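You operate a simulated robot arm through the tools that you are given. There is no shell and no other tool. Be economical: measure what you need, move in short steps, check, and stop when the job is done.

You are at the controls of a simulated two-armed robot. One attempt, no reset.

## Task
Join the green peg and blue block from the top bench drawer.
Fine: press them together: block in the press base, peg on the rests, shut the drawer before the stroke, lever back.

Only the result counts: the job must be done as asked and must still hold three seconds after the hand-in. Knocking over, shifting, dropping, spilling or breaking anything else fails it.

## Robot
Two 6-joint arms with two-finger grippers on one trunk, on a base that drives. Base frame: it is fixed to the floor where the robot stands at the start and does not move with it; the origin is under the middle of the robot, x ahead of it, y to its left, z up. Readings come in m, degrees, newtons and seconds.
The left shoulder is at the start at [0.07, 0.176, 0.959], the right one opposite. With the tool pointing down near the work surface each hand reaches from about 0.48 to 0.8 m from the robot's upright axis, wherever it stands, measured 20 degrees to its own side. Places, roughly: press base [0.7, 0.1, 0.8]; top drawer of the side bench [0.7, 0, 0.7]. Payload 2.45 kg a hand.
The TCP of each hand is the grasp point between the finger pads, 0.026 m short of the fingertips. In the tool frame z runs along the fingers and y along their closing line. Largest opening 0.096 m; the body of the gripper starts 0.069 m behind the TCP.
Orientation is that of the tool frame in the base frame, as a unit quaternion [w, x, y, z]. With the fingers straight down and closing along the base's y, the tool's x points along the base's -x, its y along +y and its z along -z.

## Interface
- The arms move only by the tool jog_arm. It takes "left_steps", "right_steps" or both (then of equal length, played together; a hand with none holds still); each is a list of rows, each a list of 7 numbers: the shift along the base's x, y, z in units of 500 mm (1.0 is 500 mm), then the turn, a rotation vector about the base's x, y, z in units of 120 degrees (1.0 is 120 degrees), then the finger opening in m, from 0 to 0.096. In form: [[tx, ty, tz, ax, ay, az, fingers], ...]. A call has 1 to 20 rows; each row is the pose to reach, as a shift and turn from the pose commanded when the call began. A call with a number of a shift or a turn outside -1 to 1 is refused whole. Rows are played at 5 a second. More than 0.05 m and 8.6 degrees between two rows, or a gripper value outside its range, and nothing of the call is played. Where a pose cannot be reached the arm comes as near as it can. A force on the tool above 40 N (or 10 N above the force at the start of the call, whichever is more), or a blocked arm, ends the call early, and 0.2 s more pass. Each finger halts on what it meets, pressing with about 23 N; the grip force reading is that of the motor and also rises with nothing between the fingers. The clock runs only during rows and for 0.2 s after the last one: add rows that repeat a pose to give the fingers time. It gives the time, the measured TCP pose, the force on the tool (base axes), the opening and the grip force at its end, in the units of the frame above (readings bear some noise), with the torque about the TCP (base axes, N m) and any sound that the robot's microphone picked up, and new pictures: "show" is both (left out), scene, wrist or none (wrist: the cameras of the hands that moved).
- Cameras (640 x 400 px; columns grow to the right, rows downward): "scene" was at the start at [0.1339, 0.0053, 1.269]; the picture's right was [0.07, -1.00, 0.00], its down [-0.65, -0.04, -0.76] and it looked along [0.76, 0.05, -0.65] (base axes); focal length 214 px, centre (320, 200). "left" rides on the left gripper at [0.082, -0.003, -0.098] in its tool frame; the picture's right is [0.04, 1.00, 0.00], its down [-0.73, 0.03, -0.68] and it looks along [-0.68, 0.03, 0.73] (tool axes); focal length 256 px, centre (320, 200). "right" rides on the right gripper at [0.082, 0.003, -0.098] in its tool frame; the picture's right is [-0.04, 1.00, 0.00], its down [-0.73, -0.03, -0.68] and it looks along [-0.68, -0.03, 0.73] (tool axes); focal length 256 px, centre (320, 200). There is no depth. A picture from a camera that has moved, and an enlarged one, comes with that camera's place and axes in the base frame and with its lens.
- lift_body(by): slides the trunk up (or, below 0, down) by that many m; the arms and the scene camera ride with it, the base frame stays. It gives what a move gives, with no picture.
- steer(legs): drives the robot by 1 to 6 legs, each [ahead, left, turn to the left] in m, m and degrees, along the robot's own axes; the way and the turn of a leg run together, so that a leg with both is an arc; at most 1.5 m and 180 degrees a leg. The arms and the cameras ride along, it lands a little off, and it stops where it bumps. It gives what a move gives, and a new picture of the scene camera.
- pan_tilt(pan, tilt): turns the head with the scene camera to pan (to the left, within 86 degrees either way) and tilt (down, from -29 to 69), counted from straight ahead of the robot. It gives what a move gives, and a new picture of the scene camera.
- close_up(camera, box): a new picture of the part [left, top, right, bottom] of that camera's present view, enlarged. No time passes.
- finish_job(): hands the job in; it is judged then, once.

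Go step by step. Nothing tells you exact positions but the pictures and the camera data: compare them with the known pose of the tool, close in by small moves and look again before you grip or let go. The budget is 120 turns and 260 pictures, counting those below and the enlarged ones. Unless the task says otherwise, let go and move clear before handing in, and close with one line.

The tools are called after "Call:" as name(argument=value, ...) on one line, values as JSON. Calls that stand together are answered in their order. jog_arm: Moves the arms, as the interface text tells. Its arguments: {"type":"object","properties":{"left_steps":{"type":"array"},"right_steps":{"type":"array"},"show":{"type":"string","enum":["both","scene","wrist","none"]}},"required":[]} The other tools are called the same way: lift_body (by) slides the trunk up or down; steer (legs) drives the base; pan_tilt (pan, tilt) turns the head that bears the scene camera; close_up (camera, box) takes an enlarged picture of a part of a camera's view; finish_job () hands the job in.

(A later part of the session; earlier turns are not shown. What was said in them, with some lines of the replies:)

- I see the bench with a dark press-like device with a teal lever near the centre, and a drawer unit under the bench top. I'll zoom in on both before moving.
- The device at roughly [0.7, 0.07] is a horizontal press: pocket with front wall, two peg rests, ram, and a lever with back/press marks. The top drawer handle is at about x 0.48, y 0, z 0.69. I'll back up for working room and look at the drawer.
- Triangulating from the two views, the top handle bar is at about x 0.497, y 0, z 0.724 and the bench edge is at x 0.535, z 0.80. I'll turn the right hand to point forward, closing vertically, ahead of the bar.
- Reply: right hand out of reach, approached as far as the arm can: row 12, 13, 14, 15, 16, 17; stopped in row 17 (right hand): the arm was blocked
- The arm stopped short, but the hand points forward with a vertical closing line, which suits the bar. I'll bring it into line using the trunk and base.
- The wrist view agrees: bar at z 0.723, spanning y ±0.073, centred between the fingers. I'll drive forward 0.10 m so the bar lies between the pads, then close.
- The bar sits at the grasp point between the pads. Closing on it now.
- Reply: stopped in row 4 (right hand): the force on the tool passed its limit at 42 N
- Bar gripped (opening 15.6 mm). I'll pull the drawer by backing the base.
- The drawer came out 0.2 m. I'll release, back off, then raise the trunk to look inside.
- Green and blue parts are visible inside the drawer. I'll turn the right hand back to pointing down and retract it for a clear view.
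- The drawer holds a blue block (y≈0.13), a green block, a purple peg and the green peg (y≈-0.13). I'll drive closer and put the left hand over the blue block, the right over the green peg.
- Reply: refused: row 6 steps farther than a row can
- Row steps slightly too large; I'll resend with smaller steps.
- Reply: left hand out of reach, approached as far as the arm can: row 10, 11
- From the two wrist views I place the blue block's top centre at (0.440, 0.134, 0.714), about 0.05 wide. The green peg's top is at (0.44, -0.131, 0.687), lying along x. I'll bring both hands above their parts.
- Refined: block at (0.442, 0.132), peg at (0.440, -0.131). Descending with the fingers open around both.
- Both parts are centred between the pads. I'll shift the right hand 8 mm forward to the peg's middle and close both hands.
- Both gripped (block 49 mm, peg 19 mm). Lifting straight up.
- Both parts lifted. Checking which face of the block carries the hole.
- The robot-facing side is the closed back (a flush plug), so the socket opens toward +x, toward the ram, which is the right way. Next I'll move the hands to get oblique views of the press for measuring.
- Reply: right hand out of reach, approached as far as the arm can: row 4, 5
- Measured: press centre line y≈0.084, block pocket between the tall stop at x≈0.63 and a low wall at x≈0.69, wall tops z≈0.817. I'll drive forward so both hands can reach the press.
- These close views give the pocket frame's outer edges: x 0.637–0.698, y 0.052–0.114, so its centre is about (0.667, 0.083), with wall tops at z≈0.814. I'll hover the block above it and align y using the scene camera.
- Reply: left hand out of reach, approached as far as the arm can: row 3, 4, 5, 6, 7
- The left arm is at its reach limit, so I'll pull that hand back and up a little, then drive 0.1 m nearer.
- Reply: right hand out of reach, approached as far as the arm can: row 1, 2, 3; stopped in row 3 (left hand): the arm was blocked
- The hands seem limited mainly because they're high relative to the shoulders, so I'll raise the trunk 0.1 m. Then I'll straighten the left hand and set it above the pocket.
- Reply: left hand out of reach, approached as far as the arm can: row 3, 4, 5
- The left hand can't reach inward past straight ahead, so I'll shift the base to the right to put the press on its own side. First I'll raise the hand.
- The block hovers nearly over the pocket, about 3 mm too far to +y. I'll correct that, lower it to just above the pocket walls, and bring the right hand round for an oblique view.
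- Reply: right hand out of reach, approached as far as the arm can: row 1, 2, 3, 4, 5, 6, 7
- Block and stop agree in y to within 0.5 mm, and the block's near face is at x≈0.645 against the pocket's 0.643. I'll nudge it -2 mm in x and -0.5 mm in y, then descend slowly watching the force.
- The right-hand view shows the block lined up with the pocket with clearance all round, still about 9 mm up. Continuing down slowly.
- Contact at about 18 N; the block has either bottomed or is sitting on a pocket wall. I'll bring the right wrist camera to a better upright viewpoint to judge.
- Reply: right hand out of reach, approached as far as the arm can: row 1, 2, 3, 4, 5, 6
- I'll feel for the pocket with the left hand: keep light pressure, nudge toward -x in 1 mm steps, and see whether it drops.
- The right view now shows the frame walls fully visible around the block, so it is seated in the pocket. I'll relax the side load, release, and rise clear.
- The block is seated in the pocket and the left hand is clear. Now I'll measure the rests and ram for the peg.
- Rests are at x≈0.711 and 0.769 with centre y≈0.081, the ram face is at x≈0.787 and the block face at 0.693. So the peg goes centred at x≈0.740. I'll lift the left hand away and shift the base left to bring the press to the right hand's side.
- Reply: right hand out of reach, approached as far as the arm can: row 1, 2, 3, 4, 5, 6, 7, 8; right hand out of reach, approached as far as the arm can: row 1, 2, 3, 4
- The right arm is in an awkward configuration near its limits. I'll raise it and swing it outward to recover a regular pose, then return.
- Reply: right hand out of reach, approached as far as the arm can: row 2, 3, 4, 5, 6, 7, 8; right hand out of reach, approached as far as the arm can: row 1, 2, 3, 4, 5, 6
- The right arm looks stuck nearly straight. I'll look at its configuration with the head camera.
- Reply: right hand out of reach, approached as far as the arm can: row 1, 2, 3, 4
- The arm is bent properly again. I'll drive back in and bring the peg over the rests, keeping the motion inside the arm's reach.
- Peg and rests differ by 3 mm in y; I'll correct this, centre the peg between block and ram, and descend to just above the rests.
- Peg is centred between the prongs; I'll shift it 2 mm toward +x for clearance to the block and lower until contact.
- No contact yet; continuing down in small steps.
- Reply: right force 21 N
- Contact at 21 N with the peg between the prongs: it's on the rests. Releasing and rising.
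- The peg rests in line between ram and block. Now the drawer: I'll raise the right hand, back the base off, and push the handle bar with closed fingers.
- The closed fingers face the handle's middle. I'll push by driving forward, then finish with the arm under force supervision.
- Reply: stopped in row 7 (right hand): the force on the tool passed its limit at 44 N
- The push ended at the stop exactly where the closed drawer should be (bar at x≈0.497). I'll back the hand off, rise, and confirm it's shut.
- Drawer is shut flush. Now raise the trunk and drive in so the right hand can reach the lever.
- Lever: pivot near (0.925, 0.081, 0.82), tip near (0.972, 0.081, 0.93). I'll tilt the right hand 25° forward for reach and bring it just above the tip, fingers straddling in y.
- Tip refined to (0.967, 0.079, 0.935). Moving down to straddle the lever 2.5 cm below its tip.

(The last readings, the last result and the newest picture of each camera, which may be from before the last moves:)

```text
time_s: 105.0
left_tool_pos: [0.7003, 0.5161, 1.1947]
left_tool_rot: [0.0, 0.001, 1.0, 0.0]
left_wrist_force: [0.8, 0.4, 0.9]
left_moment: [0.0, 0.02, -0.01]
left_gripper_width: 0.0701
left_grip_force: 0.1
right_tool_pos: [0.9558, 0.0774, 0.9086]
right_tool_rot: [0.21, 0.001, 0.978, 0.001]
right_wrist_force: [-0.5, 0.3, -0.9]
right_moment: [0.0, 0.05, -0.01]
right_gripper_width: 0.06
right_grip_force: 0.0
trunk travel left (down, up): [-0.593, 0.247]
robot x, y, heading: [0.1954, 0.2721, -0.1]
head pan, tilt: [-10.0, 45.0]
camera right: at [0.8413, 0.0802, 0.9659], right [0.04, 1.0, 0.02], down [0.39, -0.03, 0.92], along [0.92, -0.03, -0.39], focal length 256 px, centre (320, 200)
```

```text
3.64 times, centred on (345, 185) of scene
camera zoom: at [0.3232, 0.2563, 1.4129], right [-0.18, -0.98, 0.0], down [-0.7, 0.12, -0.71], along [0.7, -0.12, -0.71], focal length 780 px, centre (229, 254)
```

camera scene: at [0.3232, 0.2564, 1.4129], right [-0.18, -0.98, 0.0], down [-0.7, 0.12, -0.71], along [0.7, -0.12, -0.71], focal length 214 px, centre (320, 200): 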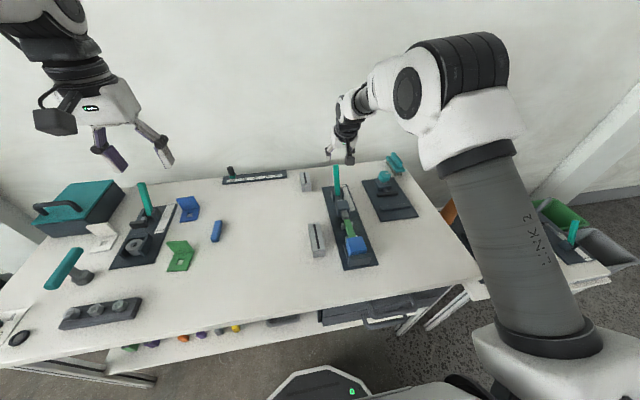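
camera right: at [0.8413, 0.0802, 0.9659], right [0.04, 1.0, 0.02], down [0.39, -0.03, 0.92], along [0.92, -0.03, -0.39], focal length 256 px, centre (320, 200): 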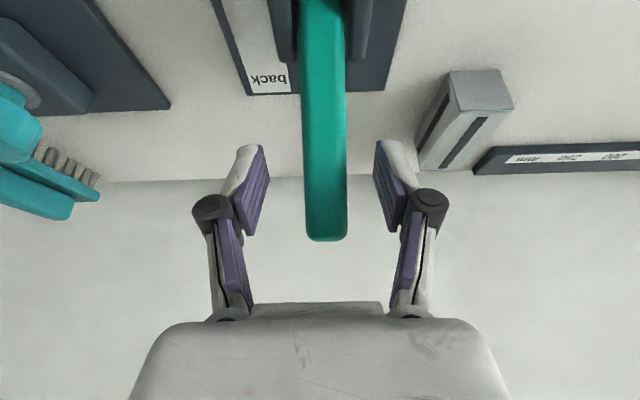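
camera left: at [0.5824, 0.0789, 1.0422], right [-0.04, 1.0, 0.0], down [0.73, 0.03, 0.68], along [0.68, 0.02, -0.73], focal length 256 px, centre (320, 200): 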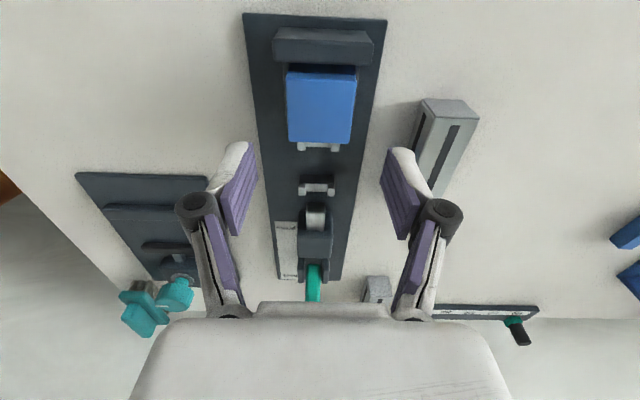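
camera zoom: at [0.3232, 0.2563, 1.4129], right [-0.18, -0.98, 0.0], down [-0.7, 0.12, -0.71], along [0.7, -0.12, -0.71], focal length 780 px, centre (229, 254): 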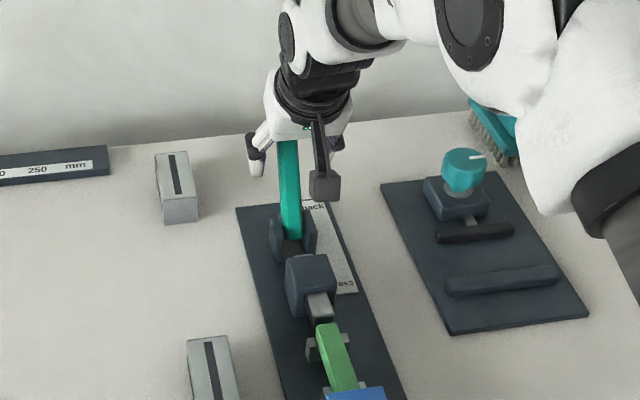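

Lever is between the pads. Closing on it.

Call:
jog_arm(right_steps=[[0, 0.004, 0, 0, 0, 0, 0.06], [0, 0.004, 0, 0, 0, 0, 0.04], [0, 0.004, 0, 0, 0, 0, 0.02], [0, 0.004, 0, 0, 0, 0, 0.005], [0, 0.004, 0, 0, 0, 0, 0.005]], show="none")

Call:
jog_arm(right_steps=[[-0.015, 0, 0.004, 0, 0, 0, 0.005], [-0.03, 0, 0.007, 0, 0, 0, 0.005], [-0.045, 0, 0.009, 0, 0, 0, 0.005], [-0.062, 0, 0.01, 0, 0, 0, 0.005]])

Call:
close_up(camera="scene", box=[290, 130, 400, 260])

```text
time_s: 106.2
left_tool_pos: [0.7008, 0.5171, 1.1944]
left_tool_rot: [0.002, 0.002, 1.0, -0.001]
left_wrist_force: [1.1, -0.1, 0.7]
left_moment: [0.01, 0.02, 0.02]
left_gripper_width: 0.07
left_grip_force: 0.1
right_tool_pos: [0.9567, 0.0784, 0.9094]
right_tool_rot: [0.21, 0.001, 0.978, 0.001]
right_wrist_force: [-0.7, 4.3, -0.9]
right_moment: [0.13, -0.05, 0.01]
right_gripper_width: 0.0217
right_grip_force: 44.9
trunk travel left (down, up): [-0.593, 0.247]
robot x, y, heading: [0.1939, 0.2737, 0.0]
head pan, tilt: [-10.0, 45.0]
```

```text
time_s: 107.2
left_tool_pos: [0.7033, 0.5161, 1.1932]
left_tool_rot: [0.0, 0.001, 1.0, -0.001]
left_wrist_force: [-0.1, 0.5, -0.7]
left_moment: [0.01, 0.01, 0.02]
left_gripper_width: 0.0702
left_grip_force: 0.1
right_tool_pos: [0.9278, 0.0794, 0.9124]
right_tool_rot: [0.21, 0.001, 0.978, 0.0]
right_wrist_force: [20.6, 3.1, 6.8]
right_moment: [0.15, -1.64, -0.24]
right_gripper_width: 0.0217
right_grip_force: 44.4
trunk travel left (down, up): [-0.593, 0.247]
robot x, y, heading: [0.1966, 0.2728, -0.1]
head pan, tilt: [-10.0, 45.0]
camera scene: at [0.3258, 0.2576, 1.4127], right [-0.18, -0.98, 0.0], down [-0.7, 0.12, -0.71], along [0.69, -0.12, -0.71], focal length 214 px, centre (320, 200)
camera right: at [0.8136, 0.0831, 0.9691], right [0.04, 1.0, 0.02], down [0.39, -0.03, 0.92], along [0.92, -0.03, -0.39], focal length 256 px, centre (320, 200)
```

scene: 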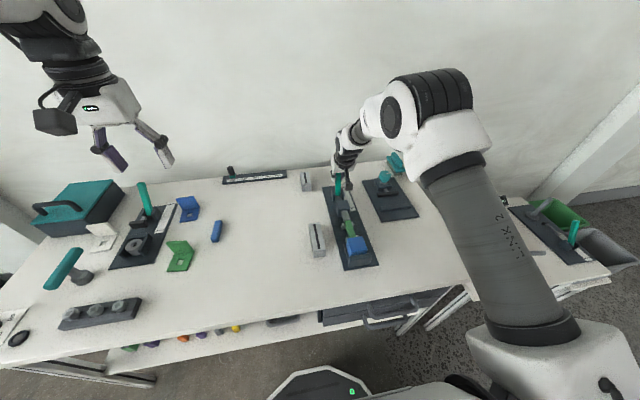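
right: 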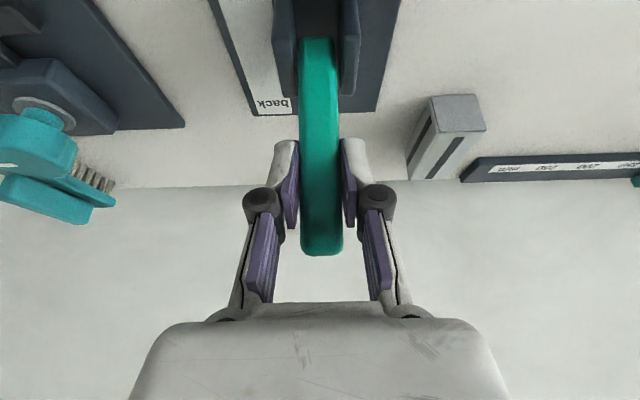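

```text
3.08 times, centred on (345, 195) of scene
camera zoom: at [0.3258, 0.2576, 1.4127], right [-0.18, -0.98, 0.0], down [-0.7, 0.12, -0.71], along [0.69, -0.12, -0.71], focal length 660 px, centre (243, 215)
```

zoom: 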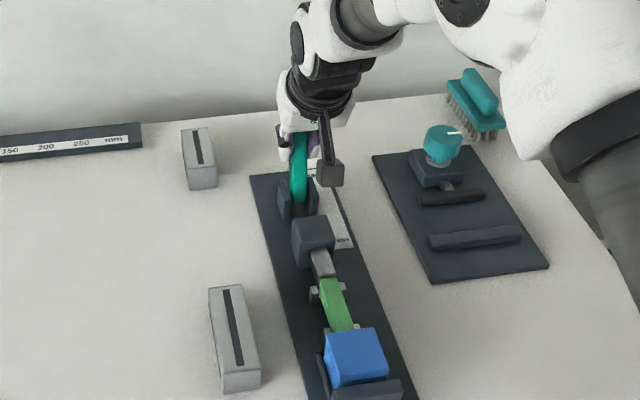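

The lever follows at about 20 N and the ram is advancing. Checking that the peg enters straight.

Call:
close_up(camera="scene", box=[335, 205, 380, 265])

```text
6.67 times, centred on (358, 235) of scene
camera zoom: at [0.3258, 0.2576, 1.4127], right [-0.18, -0.98, 0.0], down [-0.7, 0.12, -0.71], along [0.69, -0.12, -0.71], focal length 1430 px, centre (70, -33)
```

zoom: 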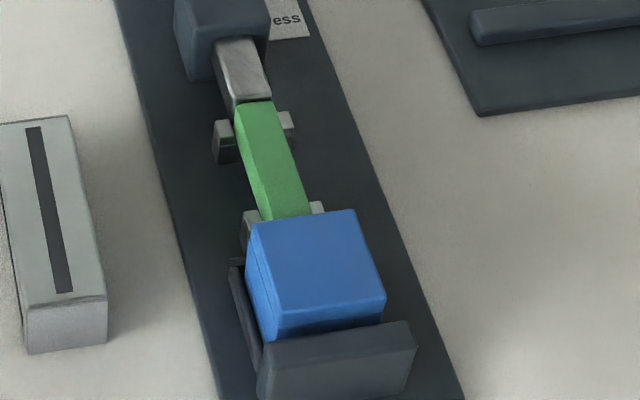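

Aligned. Continuing the stroke along the arc.

Call:
jog_arm(right_steps=[[-0.016, 0, -0.001, 0, 0, 0, 0.005], [-0.032, 0, -0.003, 0, 0, 0, 0.005], [-0.048, 0, -0.007, 0, 0, 0, 0.005], [-0.064, 0, -0.012, 0, 0, 0, 0.005]], show="wrist")

Call:
close_up(camera="scene", box=[320, 160, 390, 265])

```text
time_s: 108.2
left_tool_pos: [0.7032, 0.5167, 1.1938]
left_tool_rot: [-0.001, 0.002, 1.0, -0.001]
left_wrist_force: [0.3, -0.2, 0.1]
left_moment: [0.0, 0.0, 0.0]
left_gripper_width: 0.07
left_grip_force: 0.0
right_tool_pos: [0.897, 0.0792, 0.907]
right_tool_rot: [0.211, 0.001, 0.977, 0.0]
right_wrist_force: [24.5, 6.5, 5.6]
right_moment: [0.31, -1.7, -0.59]
right_gripper_width: 0.0222
right_grip_force: 44.8
trunk travel left (down, up): [-0.593, 0.247]
robot x, y, heading: [0.1934, 0.2698, -0.1]
head pan, tilt: [-10.0, 45.0]
camera right: at [0.7827, 0.0833, 0.9637], right [0.04, 1.0, 0.02], down [0.39, -0.03, 0.92], along [0.92, -0.03, -0.39], focal length 256 px, centre (320, 200)
```

right: 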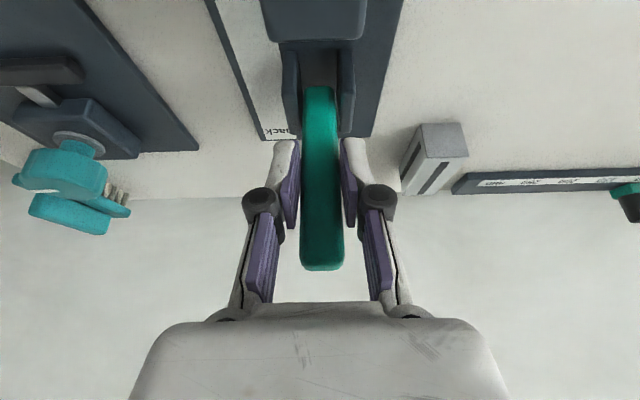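

```text
3.81 times, centred on (355, 212) of scene
camera zoom: at [0.3263, 0.2577, 1.4127], right [-0.18, -0.98, 0.0], down [-0.7, 0.12, -0.71], along [0.69, -0.12, -0.71], focal length 817 px, centre (187, 152)
```

zoom: 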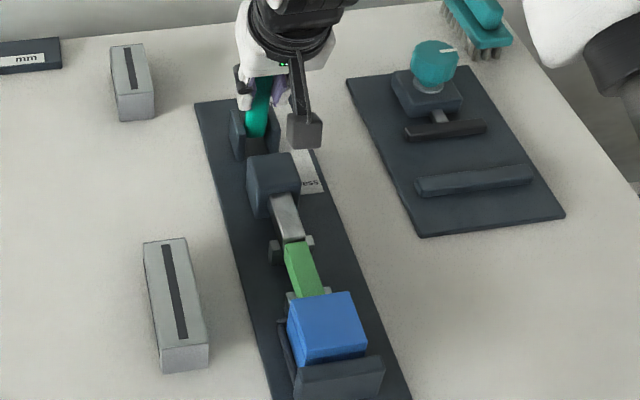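

The peg is entering the block. Continuing toward the end of the stroke, with the force limit as a guard.

Call:
jog_arm(right_steps=[[-0.015, 0, -0.005, 0, 0, 0, 0.005], [-0.03, 0, -0.012, 0, 0, 0, 0.005], [-0.044, 0, -0.021, 0, 0, 0, 0.005], [-0.058, 0, -0.032, 0, 0, 0, 0.005]], show="wrist")

Call:
close_up(camera="scene", box=[320, 160, 390, 265])

```text
time_s: 109.2
left_tool_pos: [0.7026, 0.5173, 1.1947]
left_tool_rot: [0.0, 0.002, 1.0, -0.001]
left_wrist_force: [-0.1, 0.0, -0.2]
left_moment: [-0.01, 0.0, -0.01]
left_gripper_width: 0.07
left_grip_force: 0.0
right_tool_pos: [0.8678, 0.0802, 0.8925]
right_tool_rot: [0.213, 0.001, 0.977, 0.0]
right_wrist_force: [21.6, 6.4, 18.0]
right_moment: [0.06, -1.74, 0.06]
right_gripper_width: 0.0218
right_grip_force: 45.0
trunk travel left (down, up): [-0.593, 0.247]
robot x, y, heading: [0.1879, 0.2733, 0.0]
head pan, tilt: [-10.0, 45.0]
camera right: at [0.7532, 0.0832, 0.9487], right [0.04, 1.0, 0.02], down [0.39, -0.03, 0.92], along [0.92, -0.03, -0.39], focal length 256 px, centre (320, 200)
```

right: 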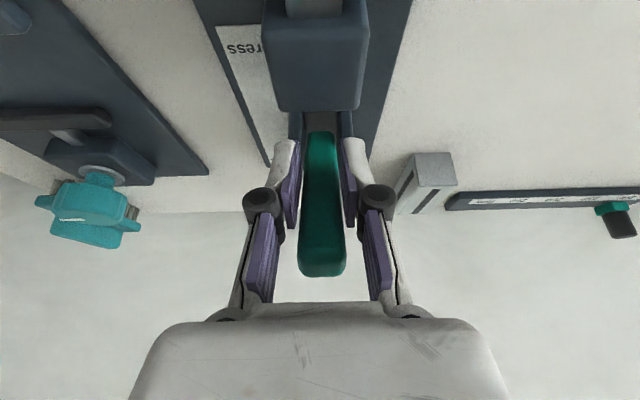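

```text
3.81 times, centred on (355, 212) of scene
camera zoom: at [0.3242, 0.2583, 1.4131], right [-0.18, -0.98, 0.0], down [-0.7, 0.12, -0.71], along [0.7, -0.13, -0.71], focal length 817 px, centre (187, 152)
```

zoom: 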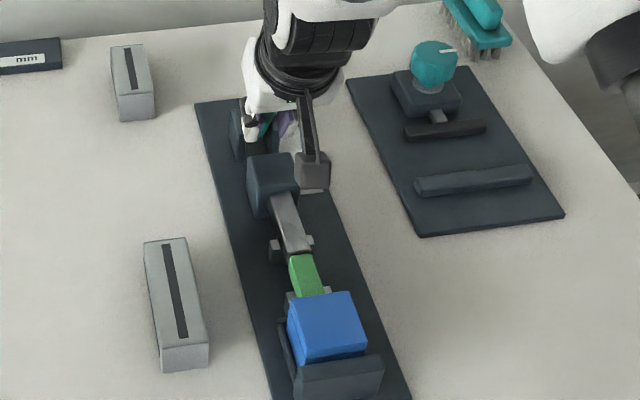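

The peg is about 3 cm in. I'll keep going in small steps until the stroke ends.

Call:
jog_arm(right_steps=[[-0.008, 0, -0.007, 0, 0, 0, 0.005], [-0.016, 0, -0.015, 0, 0, 0, 0.005], [-0.022, 0, -0.022, 0, 0, 0, 0.005]], show="wrist")

Call:
close_up(camera="scene", box=[325, 180, 385, 265])

```text
time_s: 109.6
left_tool_pos: [0.7001, 0.5169, 1.1932]
left_tool_rot: [0.001, 0.001, 1.0, 0.0]
left_wrist_force: [0.1, 0.5, -0.1]
left_moment: [-0.02, 0.04, 0.01]
left_gripper_width: 0.07
left_grip_force: 0.1
right_tool_pos: [0.8674, 0.0806, 0.8918]
right_tool_rot: [0.215, 0.0, 0.977, 0.002]
right_wrist_force: [4.0, 5.4, 3.6]
right_moment: [0.14, 1.08, 0.06]
right_gripper_width: 0.0217
right_grip_force: 45.2
trunk travel left (down, up): [-0.593, 0.247]
robot x, y, heading: [0.1964, 0.2694, -0.3]
head pan, tilt: [-10.0, 45.0]
stopped in row 1 (right hand): the force on the tool passed its limit at 42 N (the readings are from after the stop); the commanded pose is now the measured one
camera right: at [0.7518, 0.0832, 0.947], right [0.04, 1.0, 0.02], down [0.38, -0.03, 0.92], along [0.92, -0.03, -0.38], focal length 256 px, centre (320, 200)
```

right: 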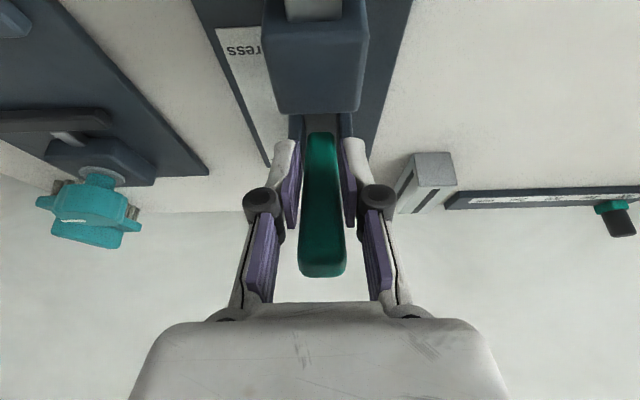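

```text
4.71 times, centred on (355, 222) of scene
camera zoom: at [0.3237, 0.2572, 1.4125], right [-0.17, -0.98, 0.0], down [-0.7, 0.12, -0.71], along [0.7, -0.12, -0.71], focal length 1009 px, centre (155, 94)
```

zoom: 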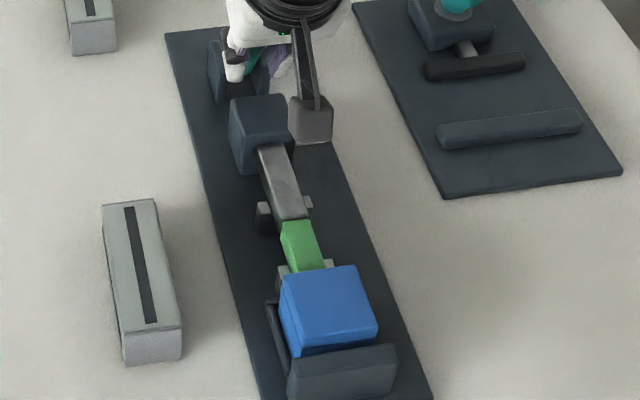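

Force jumped at once, so this looks like the end stop. One gentle retry to confirm the stroke is complete.

Call:
jog_arm(right_steps=[[-0.003, 0, -0.003, 0, 0, 0, 0.005], [-0.006, 0, -0.006, 0, 0, 0, 0.005], [-0.009, 0, -0.009, 0, 0, 0, 0.005], [-0.012, 0, -0.012, 0, 0, 0, 0.005], [-0.015, 0, -0.015, 0, 0, 0, 0.005]], show="none")

Call:
close_up(camera="scene", box=[325, 180, 385, 265])

```text
time_s: 110.6
left_tool_pos: [0.7002, 0.517, 1.1942]
left_tool_rot: [0.001, 0.002, 1.0, 0.001]
left_wrist_force: [0.2, -0.4, -0.3]
left_moment: [0.03, 0.0, -0.01]
left_gripper_width: 0.0704
left_grip_force: 0.0
right_tool_pos: [0.8651, 0.0806, 0.8903]
right_tool_rot: [0.223, 0.001, 0.975, 0.002]
right_wrist_force: [2.2, 2.8, 5.2]
right_moment: [0.16, 1.14, 0.04]
right_gripper_width: 0.0219
right_grip_force: 45.3
trunk travel left (down, up): [-0.593, 0.247]
robot x, y, heading: [0.1958, 0.2719, 0.1]
head pan, tilt: [-10.0, 45.0]
stopped in row 5 (right hand): the force on the tool passed its limit at 41 N (the readings are from after the stop); the commanded pose is now the measured one
```

```text
4.71 times, centred on (355, 222) of scene
camera zoom: at [0.3233, 0.2571, 1.4126], right [-0.17, -0.98, 0.0], down [-0.7, 0.12, -0.71], along [0.7, -0.12, -0.71], focal length 1009 px, centre (155, 94)
```

zoom: 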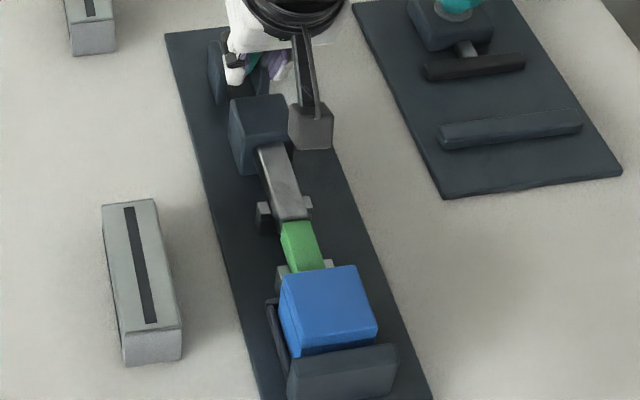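

The moment changed sign, so fingertips may be touching the lever bracket rather than the press bottoming. Inspecting closely.

Call:
close_up(camera="right", box=[230, 60, 410, 300])

Call:
close_up(camera="scene", box=[335, 175, 375, 215])

Call:
close_up(camera="scene", box=[340, 215, 375, 260])

```text
1.67 times, centred on (320, 180) of right
camera zoom: at [0.7493, 0.0833, 0.9439], right [0.04, 1.0, 0.02], down [0.37, -0.03, 0.93], along [0.93, -0.03, -0.37], focal length 427 px, centre (320, 233)
```

zoom: 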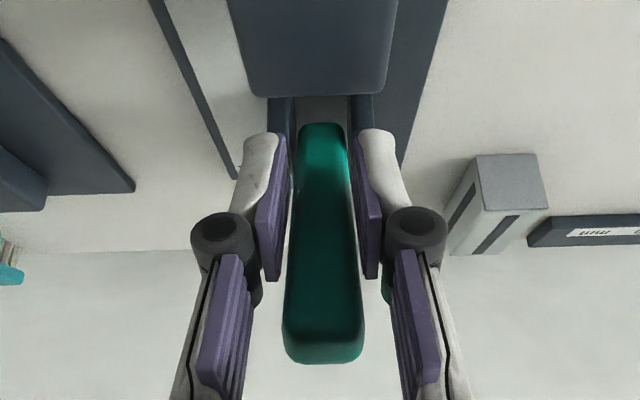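

```text
10.00 times, centred on (355, 195) of scene
camera zoom: at [0.3233, 0.2571, 1.4126], right [-0.17, -0.98, 0.0], down [-0.7, 0.12, -0.71], along [0.7, -0.12, -0.71], focal length 2145 px, centre (-30, 250)
```

zoom: 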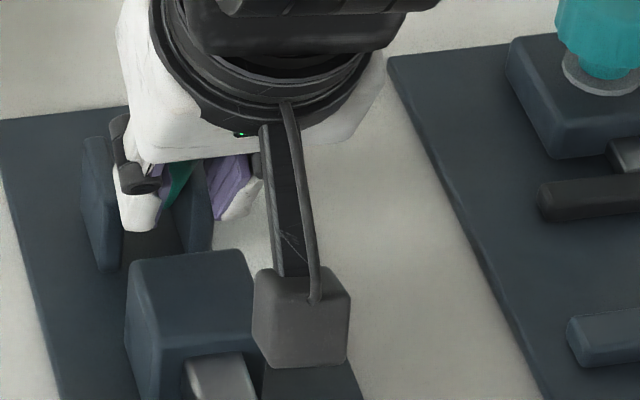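

```text
8.89 times, centred on (358, 238) of scene
camera zoom: at [0.3233, 0.2571, 1.4126], right [-0.17, -0.98, 0.0], down [-0.7, 0.12, -0.71], along [0.7, -0.12, -0.71], focal length 1906 px, centre (-13, -133)
```

zoom: 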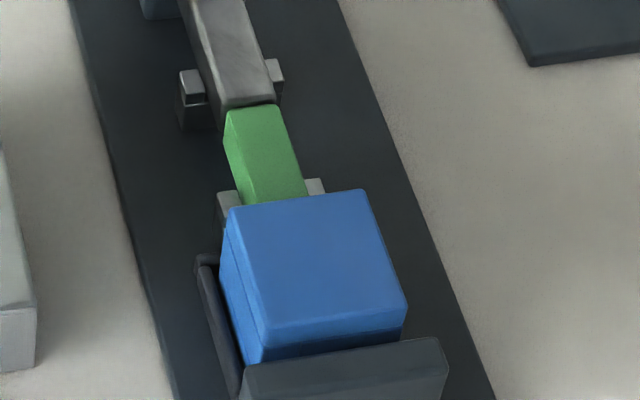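

A fingertip is at the bracket, and the lever is close to the housing. I'll regrip higher on the lever with the fingertips only, then test whether any stroke remains.

Call:
jog_arm(right_steps=[[0, 0, 0, 0, 0, 0, 0.03], [0, 0, 0, 0, 0, 0, 0.045], [-0.01, 0, 0.018, 0, 0, 0, 0.045], [-0.022, 0, 0.036, 0, 0, 0, 0.045], [-0.031, 0, 0.05, 0, 0, 0, 0.045], [-0.031, 0, 0.05, 0, 0, 0, 0.045]], show="none")

Call:
close_up(camera="right", box=[230, 60, 410, 300])

Call:
close_up(camera="scene", box=[330, 165, 380, 225])

```text
time_s: 112.0
left_tool_pos: [0.7009, 0.5161, 1.1959]
left_tool_rot: [0.001, 0.001, 1.0, 0.0]
left_wrist_force: [0.2, -0.3, -0.1]
left_moment: [0.06, -0.03, -0.01]
left_gripper_width: 0.0699
left_grip_force: 0.0
right_tool_pos: [0.8495, 0.08, 0.9147]
right_tool_rot: [0.222, 0.001, 0.975, 0.001]
right_wrist_force: [0.6, 0.1, 0.0]
right_moment: [0.01, 0.0, -0.02]
right_gripper_width: 0.045
right_grip_force: 0.0
trunk travel left (down, up): [-0.593, 0.247]
robot x, y, heading: [0.1942, 0.2651, -0.1]
head pan, tilt: [-10.0, 45.0]
```

```text
1.67 times, centred on (320, 180) of right
camera zoom: at [0.7332, 0.0823, 0.9679], right [0.04, 1.0, 0.02], down [0.37, -0.03, 0.93], along [0.93, -0.03, -0.37], focal length 427 px, centre (320, 233)
```

zoom: 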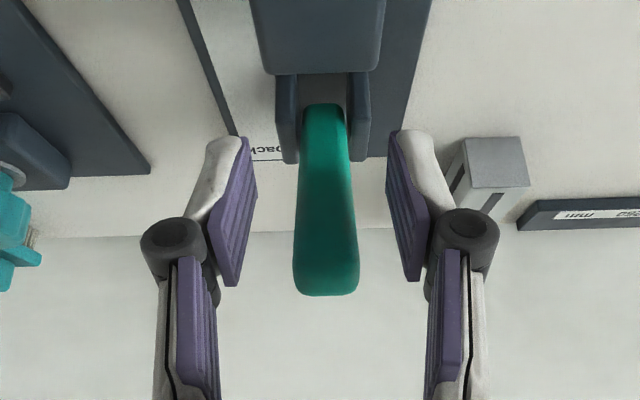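

```text
6.67 times, centred on (355, 195) of scene
camera zoom: at [0.324, 0.2562, 1.4129], right [-0.18, -0.98, 0.0], down [-0.7, 0.12, -0.71], along [0.7, -0.12, -0.71], focal length 1430 px, centre (87, 233)
```

zoom: 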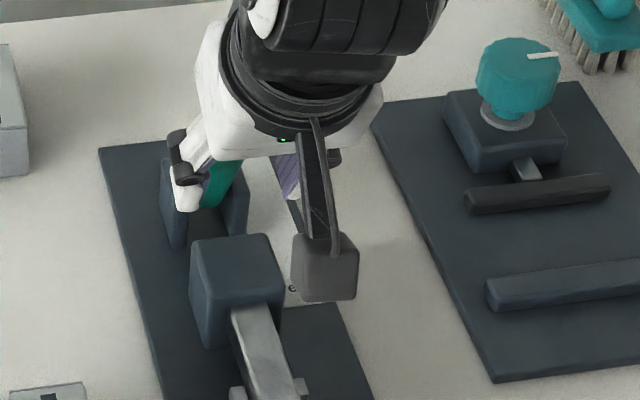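

From two wrist rays, the lever tip is actually at (0.870, 0.932), so it's only at about -23° and my hand slid down it; the stroke isn't finished. I'll regrip near the top and continue on the corrected arc.

Call:
jog_arm(right_steps=[[0.025, 0, 0.008, 0, 0, 0, 0.045], [0.049, 0, 0.012, 0, 0, 0, 0.045], [0.049, 0, 0.012, 0, 0, 0, 0.03], [0.049, 0, 0.012, 0, 0, 0, 0.005], [0.049, 0, 0.012, 0, 0, 0, 0.005], [0.049, 0, 0.012, 0, 0, 0, 0.005]], show="wrist")

```text
time_s: 113.4
left_tool_pos: [0.7012, 0.5175, 1.1942]
left_tool_rot: [0.001, 0.002, 1.0, 0.0]
left_wrist_force: [-0.2, 0.8, -0.2]
left_moment: [0.01, 0.03, -0.01]
left_gripper_width: 0.0699
left_grip_force: 0.1
right_tool_pos: [0.8743, 0.0806, 0.9202]
right_tool_rot: [0.221, 0.001, 0.975, 0.002]
right_wrist_force: [0.6, 9.7, -0.3]
right_moment: [0.27, 0.04, -0.01]
right_gripper_width: 0.0215
right_grip_force: 45.0
trunk travel left (down, up): [-0.593, 0.247]
robot x, y, heading: [0.1952, 0.2705, -0.2]
head pan, tilt: [-10.0, 45.0]
camera right: at [0.7583, 0.0833, 0.9748], right [0.04, 1.0, 0.02], down [0.37, -0.03, 0.93], along [0.93, -0.03, -0.37], focal length 256 px, centre (320, 200)
```

right: 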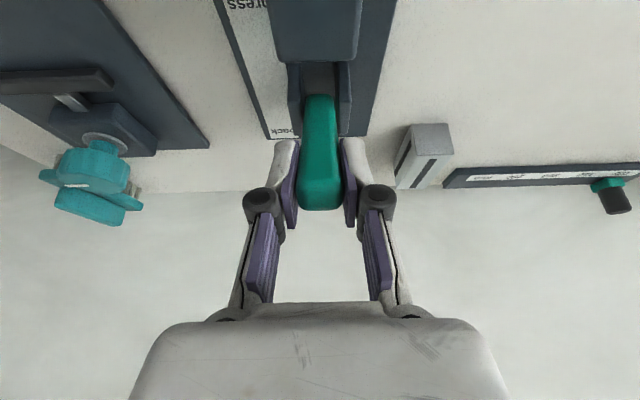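

Call:
jog_arm(right_steps=[[-0.01, 0, -0.005, 0, 0, 0, 0.005], [-0.02, 0, -0.01, 0, 0, 0, 0.005], [-0.032, 0, -0.019, 0, 0, 0, 0.005], [-0.044, 0, -0.029, 0, 0, 0, 0.005]], show="wrist")

Call:
close_up(camera="scene", box=[325, 180, 385, 265])

```text
time_s: 114.1
left_tool_pos: [0.7038, 0.5168, 1.1938]
left_tool_rot: [0.0, 0.001, 1.0, 0.0]
left_wrist_force: [0.3, 0.3, -0.4]
left_moment: [0.0, -0.02, 0.0]
left_gripper_width: 0.0699
left_grip_force: 0.1
right_tool_pos: [0.8702, 0.0797, 0.9188]
right_tool_rot: [0.23, 0.002, 0.973, 0.002]
right_wrist_force: [9.4, 3.1, -1.5]
right_moment: [0.16, 1.03, 0.02]
right_gripper_width: 0.0216
right_grip_force: 44.7
trunk travel left (down, up): [-0.593, 0.247]
robot x, y, heading: [0.1952, 0.2693, 0.1]
head pan, tilt: [-10.0, 45.0]
stopped in row 3 (right hand): the force on the tool passed its limit at 68 N (the readings are from after the stop); the commanded pose is now the measured one
camera right: at [0.7524, 0.0832, 0.9701], right [0.04, 1.0, 0.02], down [0.35, -0.04, 0.94], along [0.94, -0.03, -0.35], focal length 256 px, centre (320, 200)
```

right: 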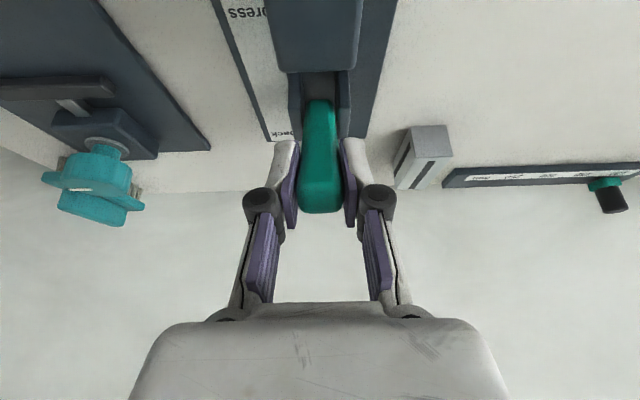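

```text
4.71 times, centred on (355, 222) of scene
camera zoom: at [0.3266, 0.2567, 1.4124], right [-0.17, -0.98, 0.0], down [-0.7, 0.12, -0.71], along [0.69, -0.12, -0.71], focal length 1009 px, centre (155, 94)
```

zoom: 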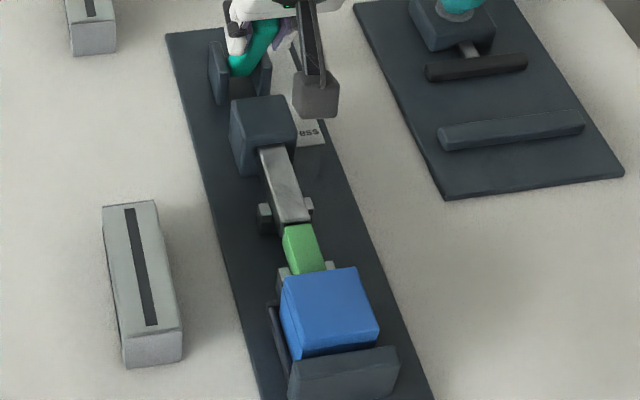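

A hard stop at 68 N with no further motion: the stroke is complete. Now returning the lever to "back" along its arc.

Call:
jog_arm(right_steps=[[0.02, 0, 0.008, 0, 0, 0, 0.005], [0.042, 0, 0.0136, 0, 0, 0, 0.005], [0.064, 0, 0.017, 0, 0, 0, 0.005], [0.085, 0, 0.018, 0, 0, 0, 0.005], [0.107, 0, 0.017, 0, 0, 0, 0.005], [0.129, 0, 0.0136, 0, 0, 0, 0.005], [0.15, 0, 0.008, 0, 0, 0, 0.005], [0.165, 0, 0.003, 0, 0, 0, 0.005], [0.175, 0, -0.001, 0, 0, 0, 0.005]])

Call:
close_up(camera="scene", box=[310, 140, 400, 265])

```text
time_s: 116.1
left_tool_pos: [0.7003, 0.5167, 1.1945]
left_tool_rot: [0.0, 0.001, 1.0, 0.001]
left_wrist_force: [1.3, 0.9, 0.0]
left_moment: [0.0, -0.02, 0.01]
left_gripper_width: 0.07
left_grip_force: 0.1
right_tool_pos: [0.9553, 0.0803, 0.9214]
right_tool_rot: [0.233, 0.001, 0.972, 0.002]
right_wrist_force: [-3.1, 3.5, 3.7]
right_moment: [0.15, 0.33, 0.03]
right_gripper_width: 0.0206
right_grip_force: 45.1
trunk travel left (down, up): [-0.593, 0.247]
robot x, y, heading: [0.1908, 0.2723, -0.4]
head pan, tilt: [-10.0, 45.0]
camera scene: at [0.3235, 0.2567, 1.4129], right [-0.17, -0.98, 0.0], down [-0.7, 0.12, -0.71], along [0.7, -0.12, -0.71], focal length 214 px, centre (320, 200)
camera right: at [0.8384, 0.0828, 0.9719], right [0.04, 1.0, 0.02], down [0.35, -0.03, 0.94], along [0.94, -0.03, -0.35], focal length 256 px, centre (320, 200)
```

scene: 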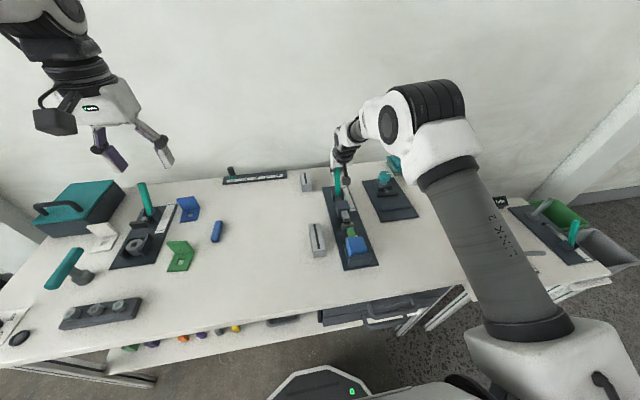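
right: 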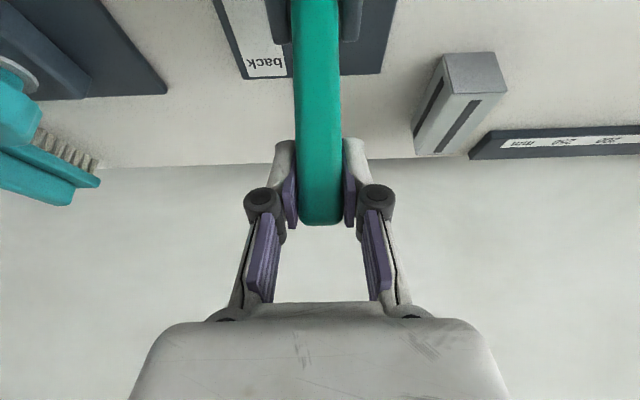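

```text
3.20 times, centred on (355, 202) of scene
camera zoom: at [0.3235, 0.2567, 1.4129], right [-0.17, -0.98, 0.0], down [-0.7, 0.12, -0.71], along [0.7, -0.12, -0.71], focal length 686 px, centre (208, 192)
```

zoom: 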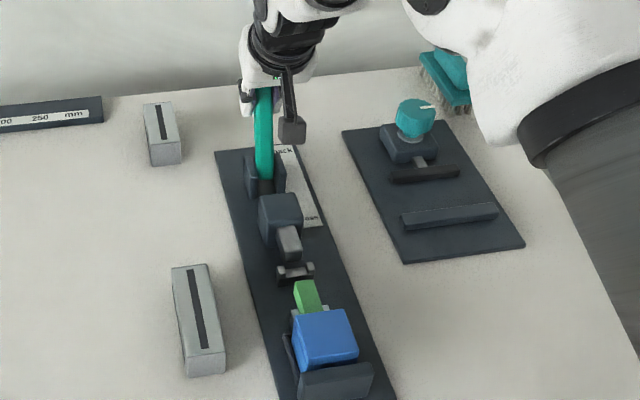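

Ram is retracted and the peg stays in the block. I'll push the lever the last bit until it meets its back stop.

Call:
jog_arm(right_steps=[[0.006, 0, -0.002, 0, 0, 0, 0.005], [0.012, 0, -0.005, 0, 0, 0, 0.005], [0.018, 0, -0.008, 0, 0, 0, 0.005], [0.024, 0, -0.011, 0, 0, 0, 0.005], [0.03, 0, -0.014, 0, 0, 0, 0.005]], show="wrist")

Call:
close_up(camera="scene", box=[310, 140, 400, 265])

```text
time_s: 117.3
left_tool_pos: [0.698, 0.5156, 1.1965]
left_tool_rot: [0.001, 0.002, 1.0, -0.001]
left_wrist_force: [-0.4, -0.5, 0.5]
left_moment: [0.02, -0.03, 0.02]
left_gripper_width: 0.0698
left_grip_force: 0.1
right_tool_pos: [0.9671, 0.079, 0.9135]
right_tool_rot: [0.231, 0.001, 0.973, 0.002]
right_wrist_force: [-16.6, 5.1, 6.5]
right_moment: [0.1, 1.5, 0.02]
right_gripper_width: 0.0205
right_grip_force: 45.4
trunk travel left (down, up): [-0.593, 0.247]
robot x, y, heading: [0.19, 0.2701, 0.1]
head pan, tilt: [-10.0, 45.0]
camera right: at [0.8505, 0.0829, 0.9648], right [0.04, 1.0, 0.02], down [0.35, -0.03, 0.94], along [0.94, -0.03, -0.35], focal length 256 px, centre (320, 200)
```

right: 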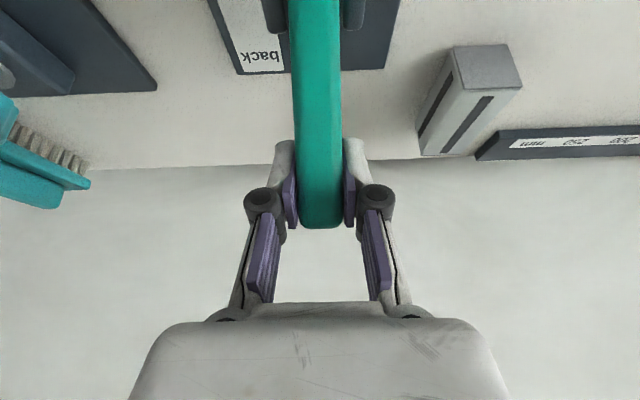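

```text
3.20 times, centred on (355, 202) of scene
camera zoom: at [0.3205, 0.2573, 1.4132], right [-0.17, -0.98, 0.0], down [-0.69, 0.12, -0.71], along [0.7, -0.12, -0.71], focal length 686 px, centre (208, 192)
```

zoom: 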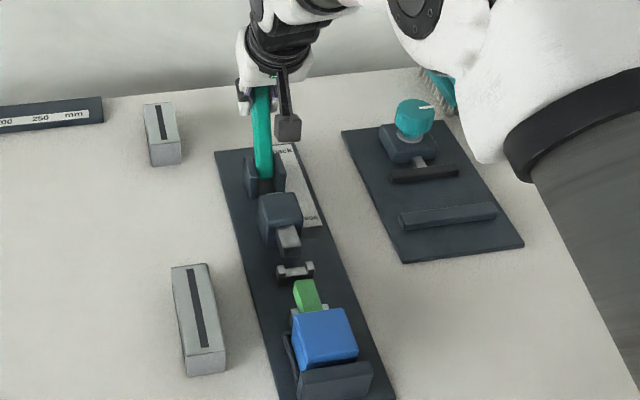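

The tip is back at its original place (0.968, 0.935) with the stop pushing back. Releasing and withdrawing upward.

Call:
jog_arm(right_steps=[[0.006, 0, -0.003, 0, 0, 0, 0.005], [0.004, 0, -0.002, 0, 0, 0, 0.02], [0.0, 0, 0.0, 0, 0, 0, 0.04], [0.0, 0, 0.0, 0, 0, 0, 0.055], [-0.01, 0, 0.05, 0, 0, 0, 0.055], [-0.03, 0, 0.11, 0, 0, 0, 0.055], [-0.06, 0, 0.17, 0, 0, 0, 0.055], [-0.1, 0, 0.22, 0, 0, 0, 0.055], [-0.14, 0, 0.26, 0, 0, 0, 0.055]], show="wrist")

Call:
close_up(camera="scene", box=[320, 160, 390, 265])

Call:
close_up(camera="scene", box=[340, 215, 380, 265])

```text
time_s: 119.3
left_tool_pos: [0.7003, 0.5172, 1.1956]
left_tool_rot: [0.001, 0.001, 1.0, 0.0]
left_wrist_force: [-0.3, -0.2, 0.3]
left_moment: [0.01, -0.03, -0.01]
left_gripper_width: 0.07
left_grip_force: 0.1
right_tool_pos: [0.8989, 0.0807, 1.043]
right_tool_rot: [0.229, 0.002, 0.973, 0.001]
right_wrist_force: [0.0, 0.0, -0.8]
right_moment: [-0.02, 0.01, 0.0]
right_gripper_width: 0.055
right_grip_force: 0.1
trunk travel left (down, up): [-0.593, 0.247]
robot x, y, heading: [0.1959, 0.2717, 0.0]
head pan, tilt: [-10.0, 45.0]
camera right: at [0.7818, 0.0838, 1.0946], right [0.04, 1.0, 0.02], down [0.35, -0.04, 0.94], along [0.94, -0.03, -0.35], focal length 256 px, centre (320, 200)
```

right: 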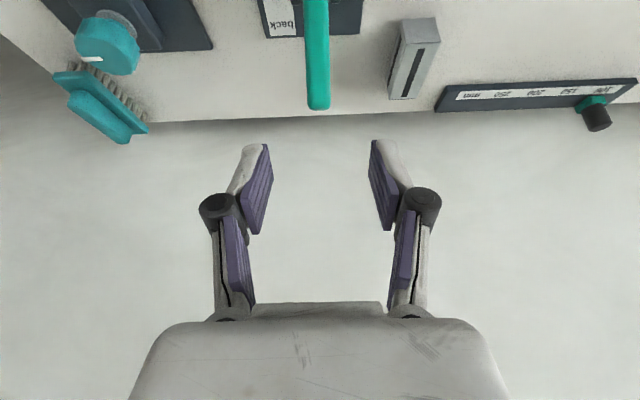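

```text
3.81 times, centred on (355, 212) of scene
camera zoom: at [0.3228, 0.2567, 1.4131], right [-0.17, -0.98, 0.0], down [-0.7, 0.12, -0.71], along [0.7, -0.12, -0.71], focal length 817 px, centre (187, 152)
```

zoom: 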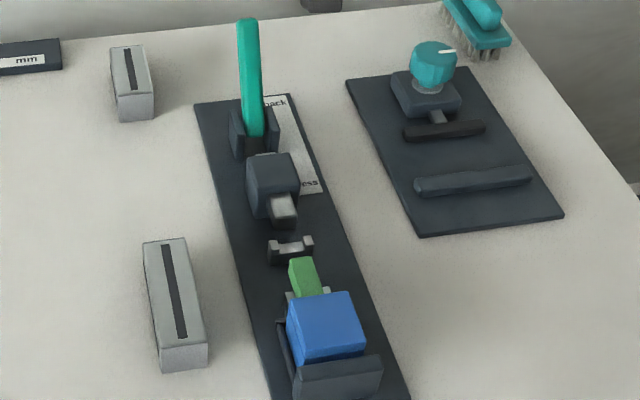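

```text
8.00 times, centred on (360, 240) of scene
camera zoom: at [0.3228, 0.2567, 1.4131], right [-0.17, -0.98, 0.0], down [-0.7, 0.12, -0.71], along [0.7, -0.12, -0.71], focal length 1716 px, centre (0, -120)
```

zoom: 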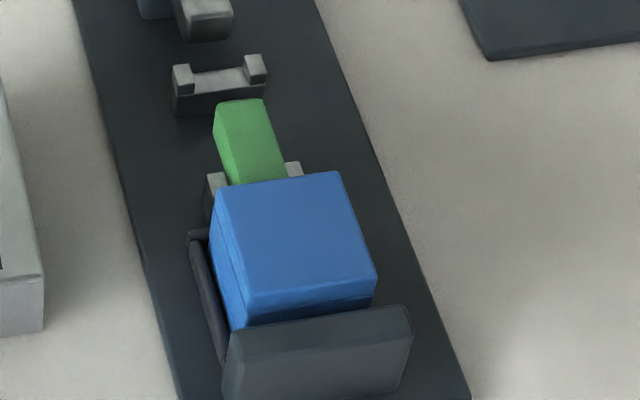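

The peg is pressed into the block, the lever tip and ram are back at their starting places, and the hand is clear. I'll back off and take a last look, including the drawer.

Call:
steer(legs=[[-0.35, 0.0, 0.0]])

Call:
close_up(camera="scene", box=[250, 90, 450, 260])

```text
time_s: 121.5
left_tool_pos: [0.3554, 0.5164, 1.1949]
left_tool_rot: [0.0, 0.002, 1.0, 0.0]
left_wrist_force: [-0.6, 0.9, 0.1]
left_moment: [-0.01, 0.0, 0.01]
left_gripper_width: 0.07
left_grip_force: 0.0
right_tool_pos: [0.5532, 0.0813, 1.0421]
right_tool_rot: [0.23, 0.002, 0.973, 0.001]
right_wrist_force: [-0.3, -0.9, -0.2]
right_moment: [-0.02, 0.0, 0.02]
right_gripper_width: 0.0552
right_grip_force: 0.1
trunk travel left (down, up): [-0.593, 0.247]
robot x, y, heading: [-0.1502, 0.2715, 0.1]
head pan, tilt: [-10.0, 45.0]
camera scene: at [-0.0225, 0.2567, 1.4129], right [-0.18, -0.98, 0.0], down [-0.7, 0.12, -0.71], along [0.7, -0.12, -0.71], focal length 214 px, centre (320, 200)
```

scene: 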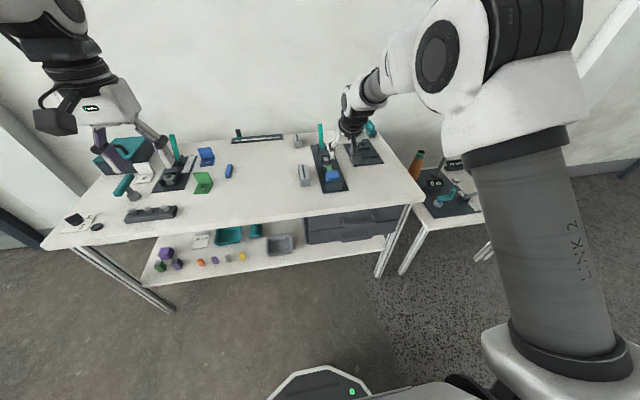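

```text
2.35 times, centred on (350, 175) of scene
camera zoom: at [-0.0225, 0.2567, 1.4129], right [-0.18, -0.98, 0.0], down [-0.7, 0.12, -0.71], along [0.7, -0.12, -0.71], focal length 505 px, centre (249, 259)
```

zoom: 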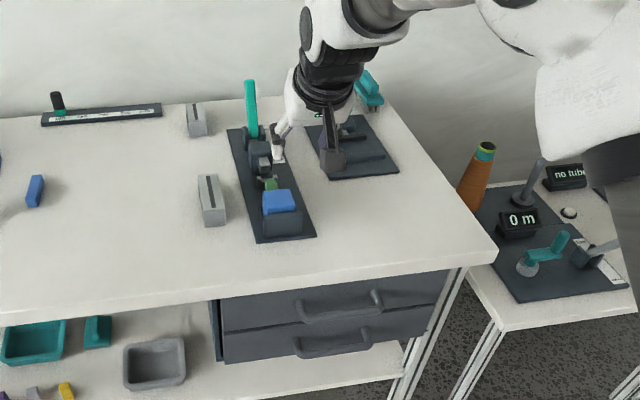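

The drawer is shut, the peg is in the block, the lever is back, both hands are empty and clear, and nothing else looks disturbed. Handing in.

Call:
finish_job()

```text
The job is handed in.
```

The green peg is pressed into the blue block, still sitting in the press base. The top drawer was shut before the stroke, and the lever is back.
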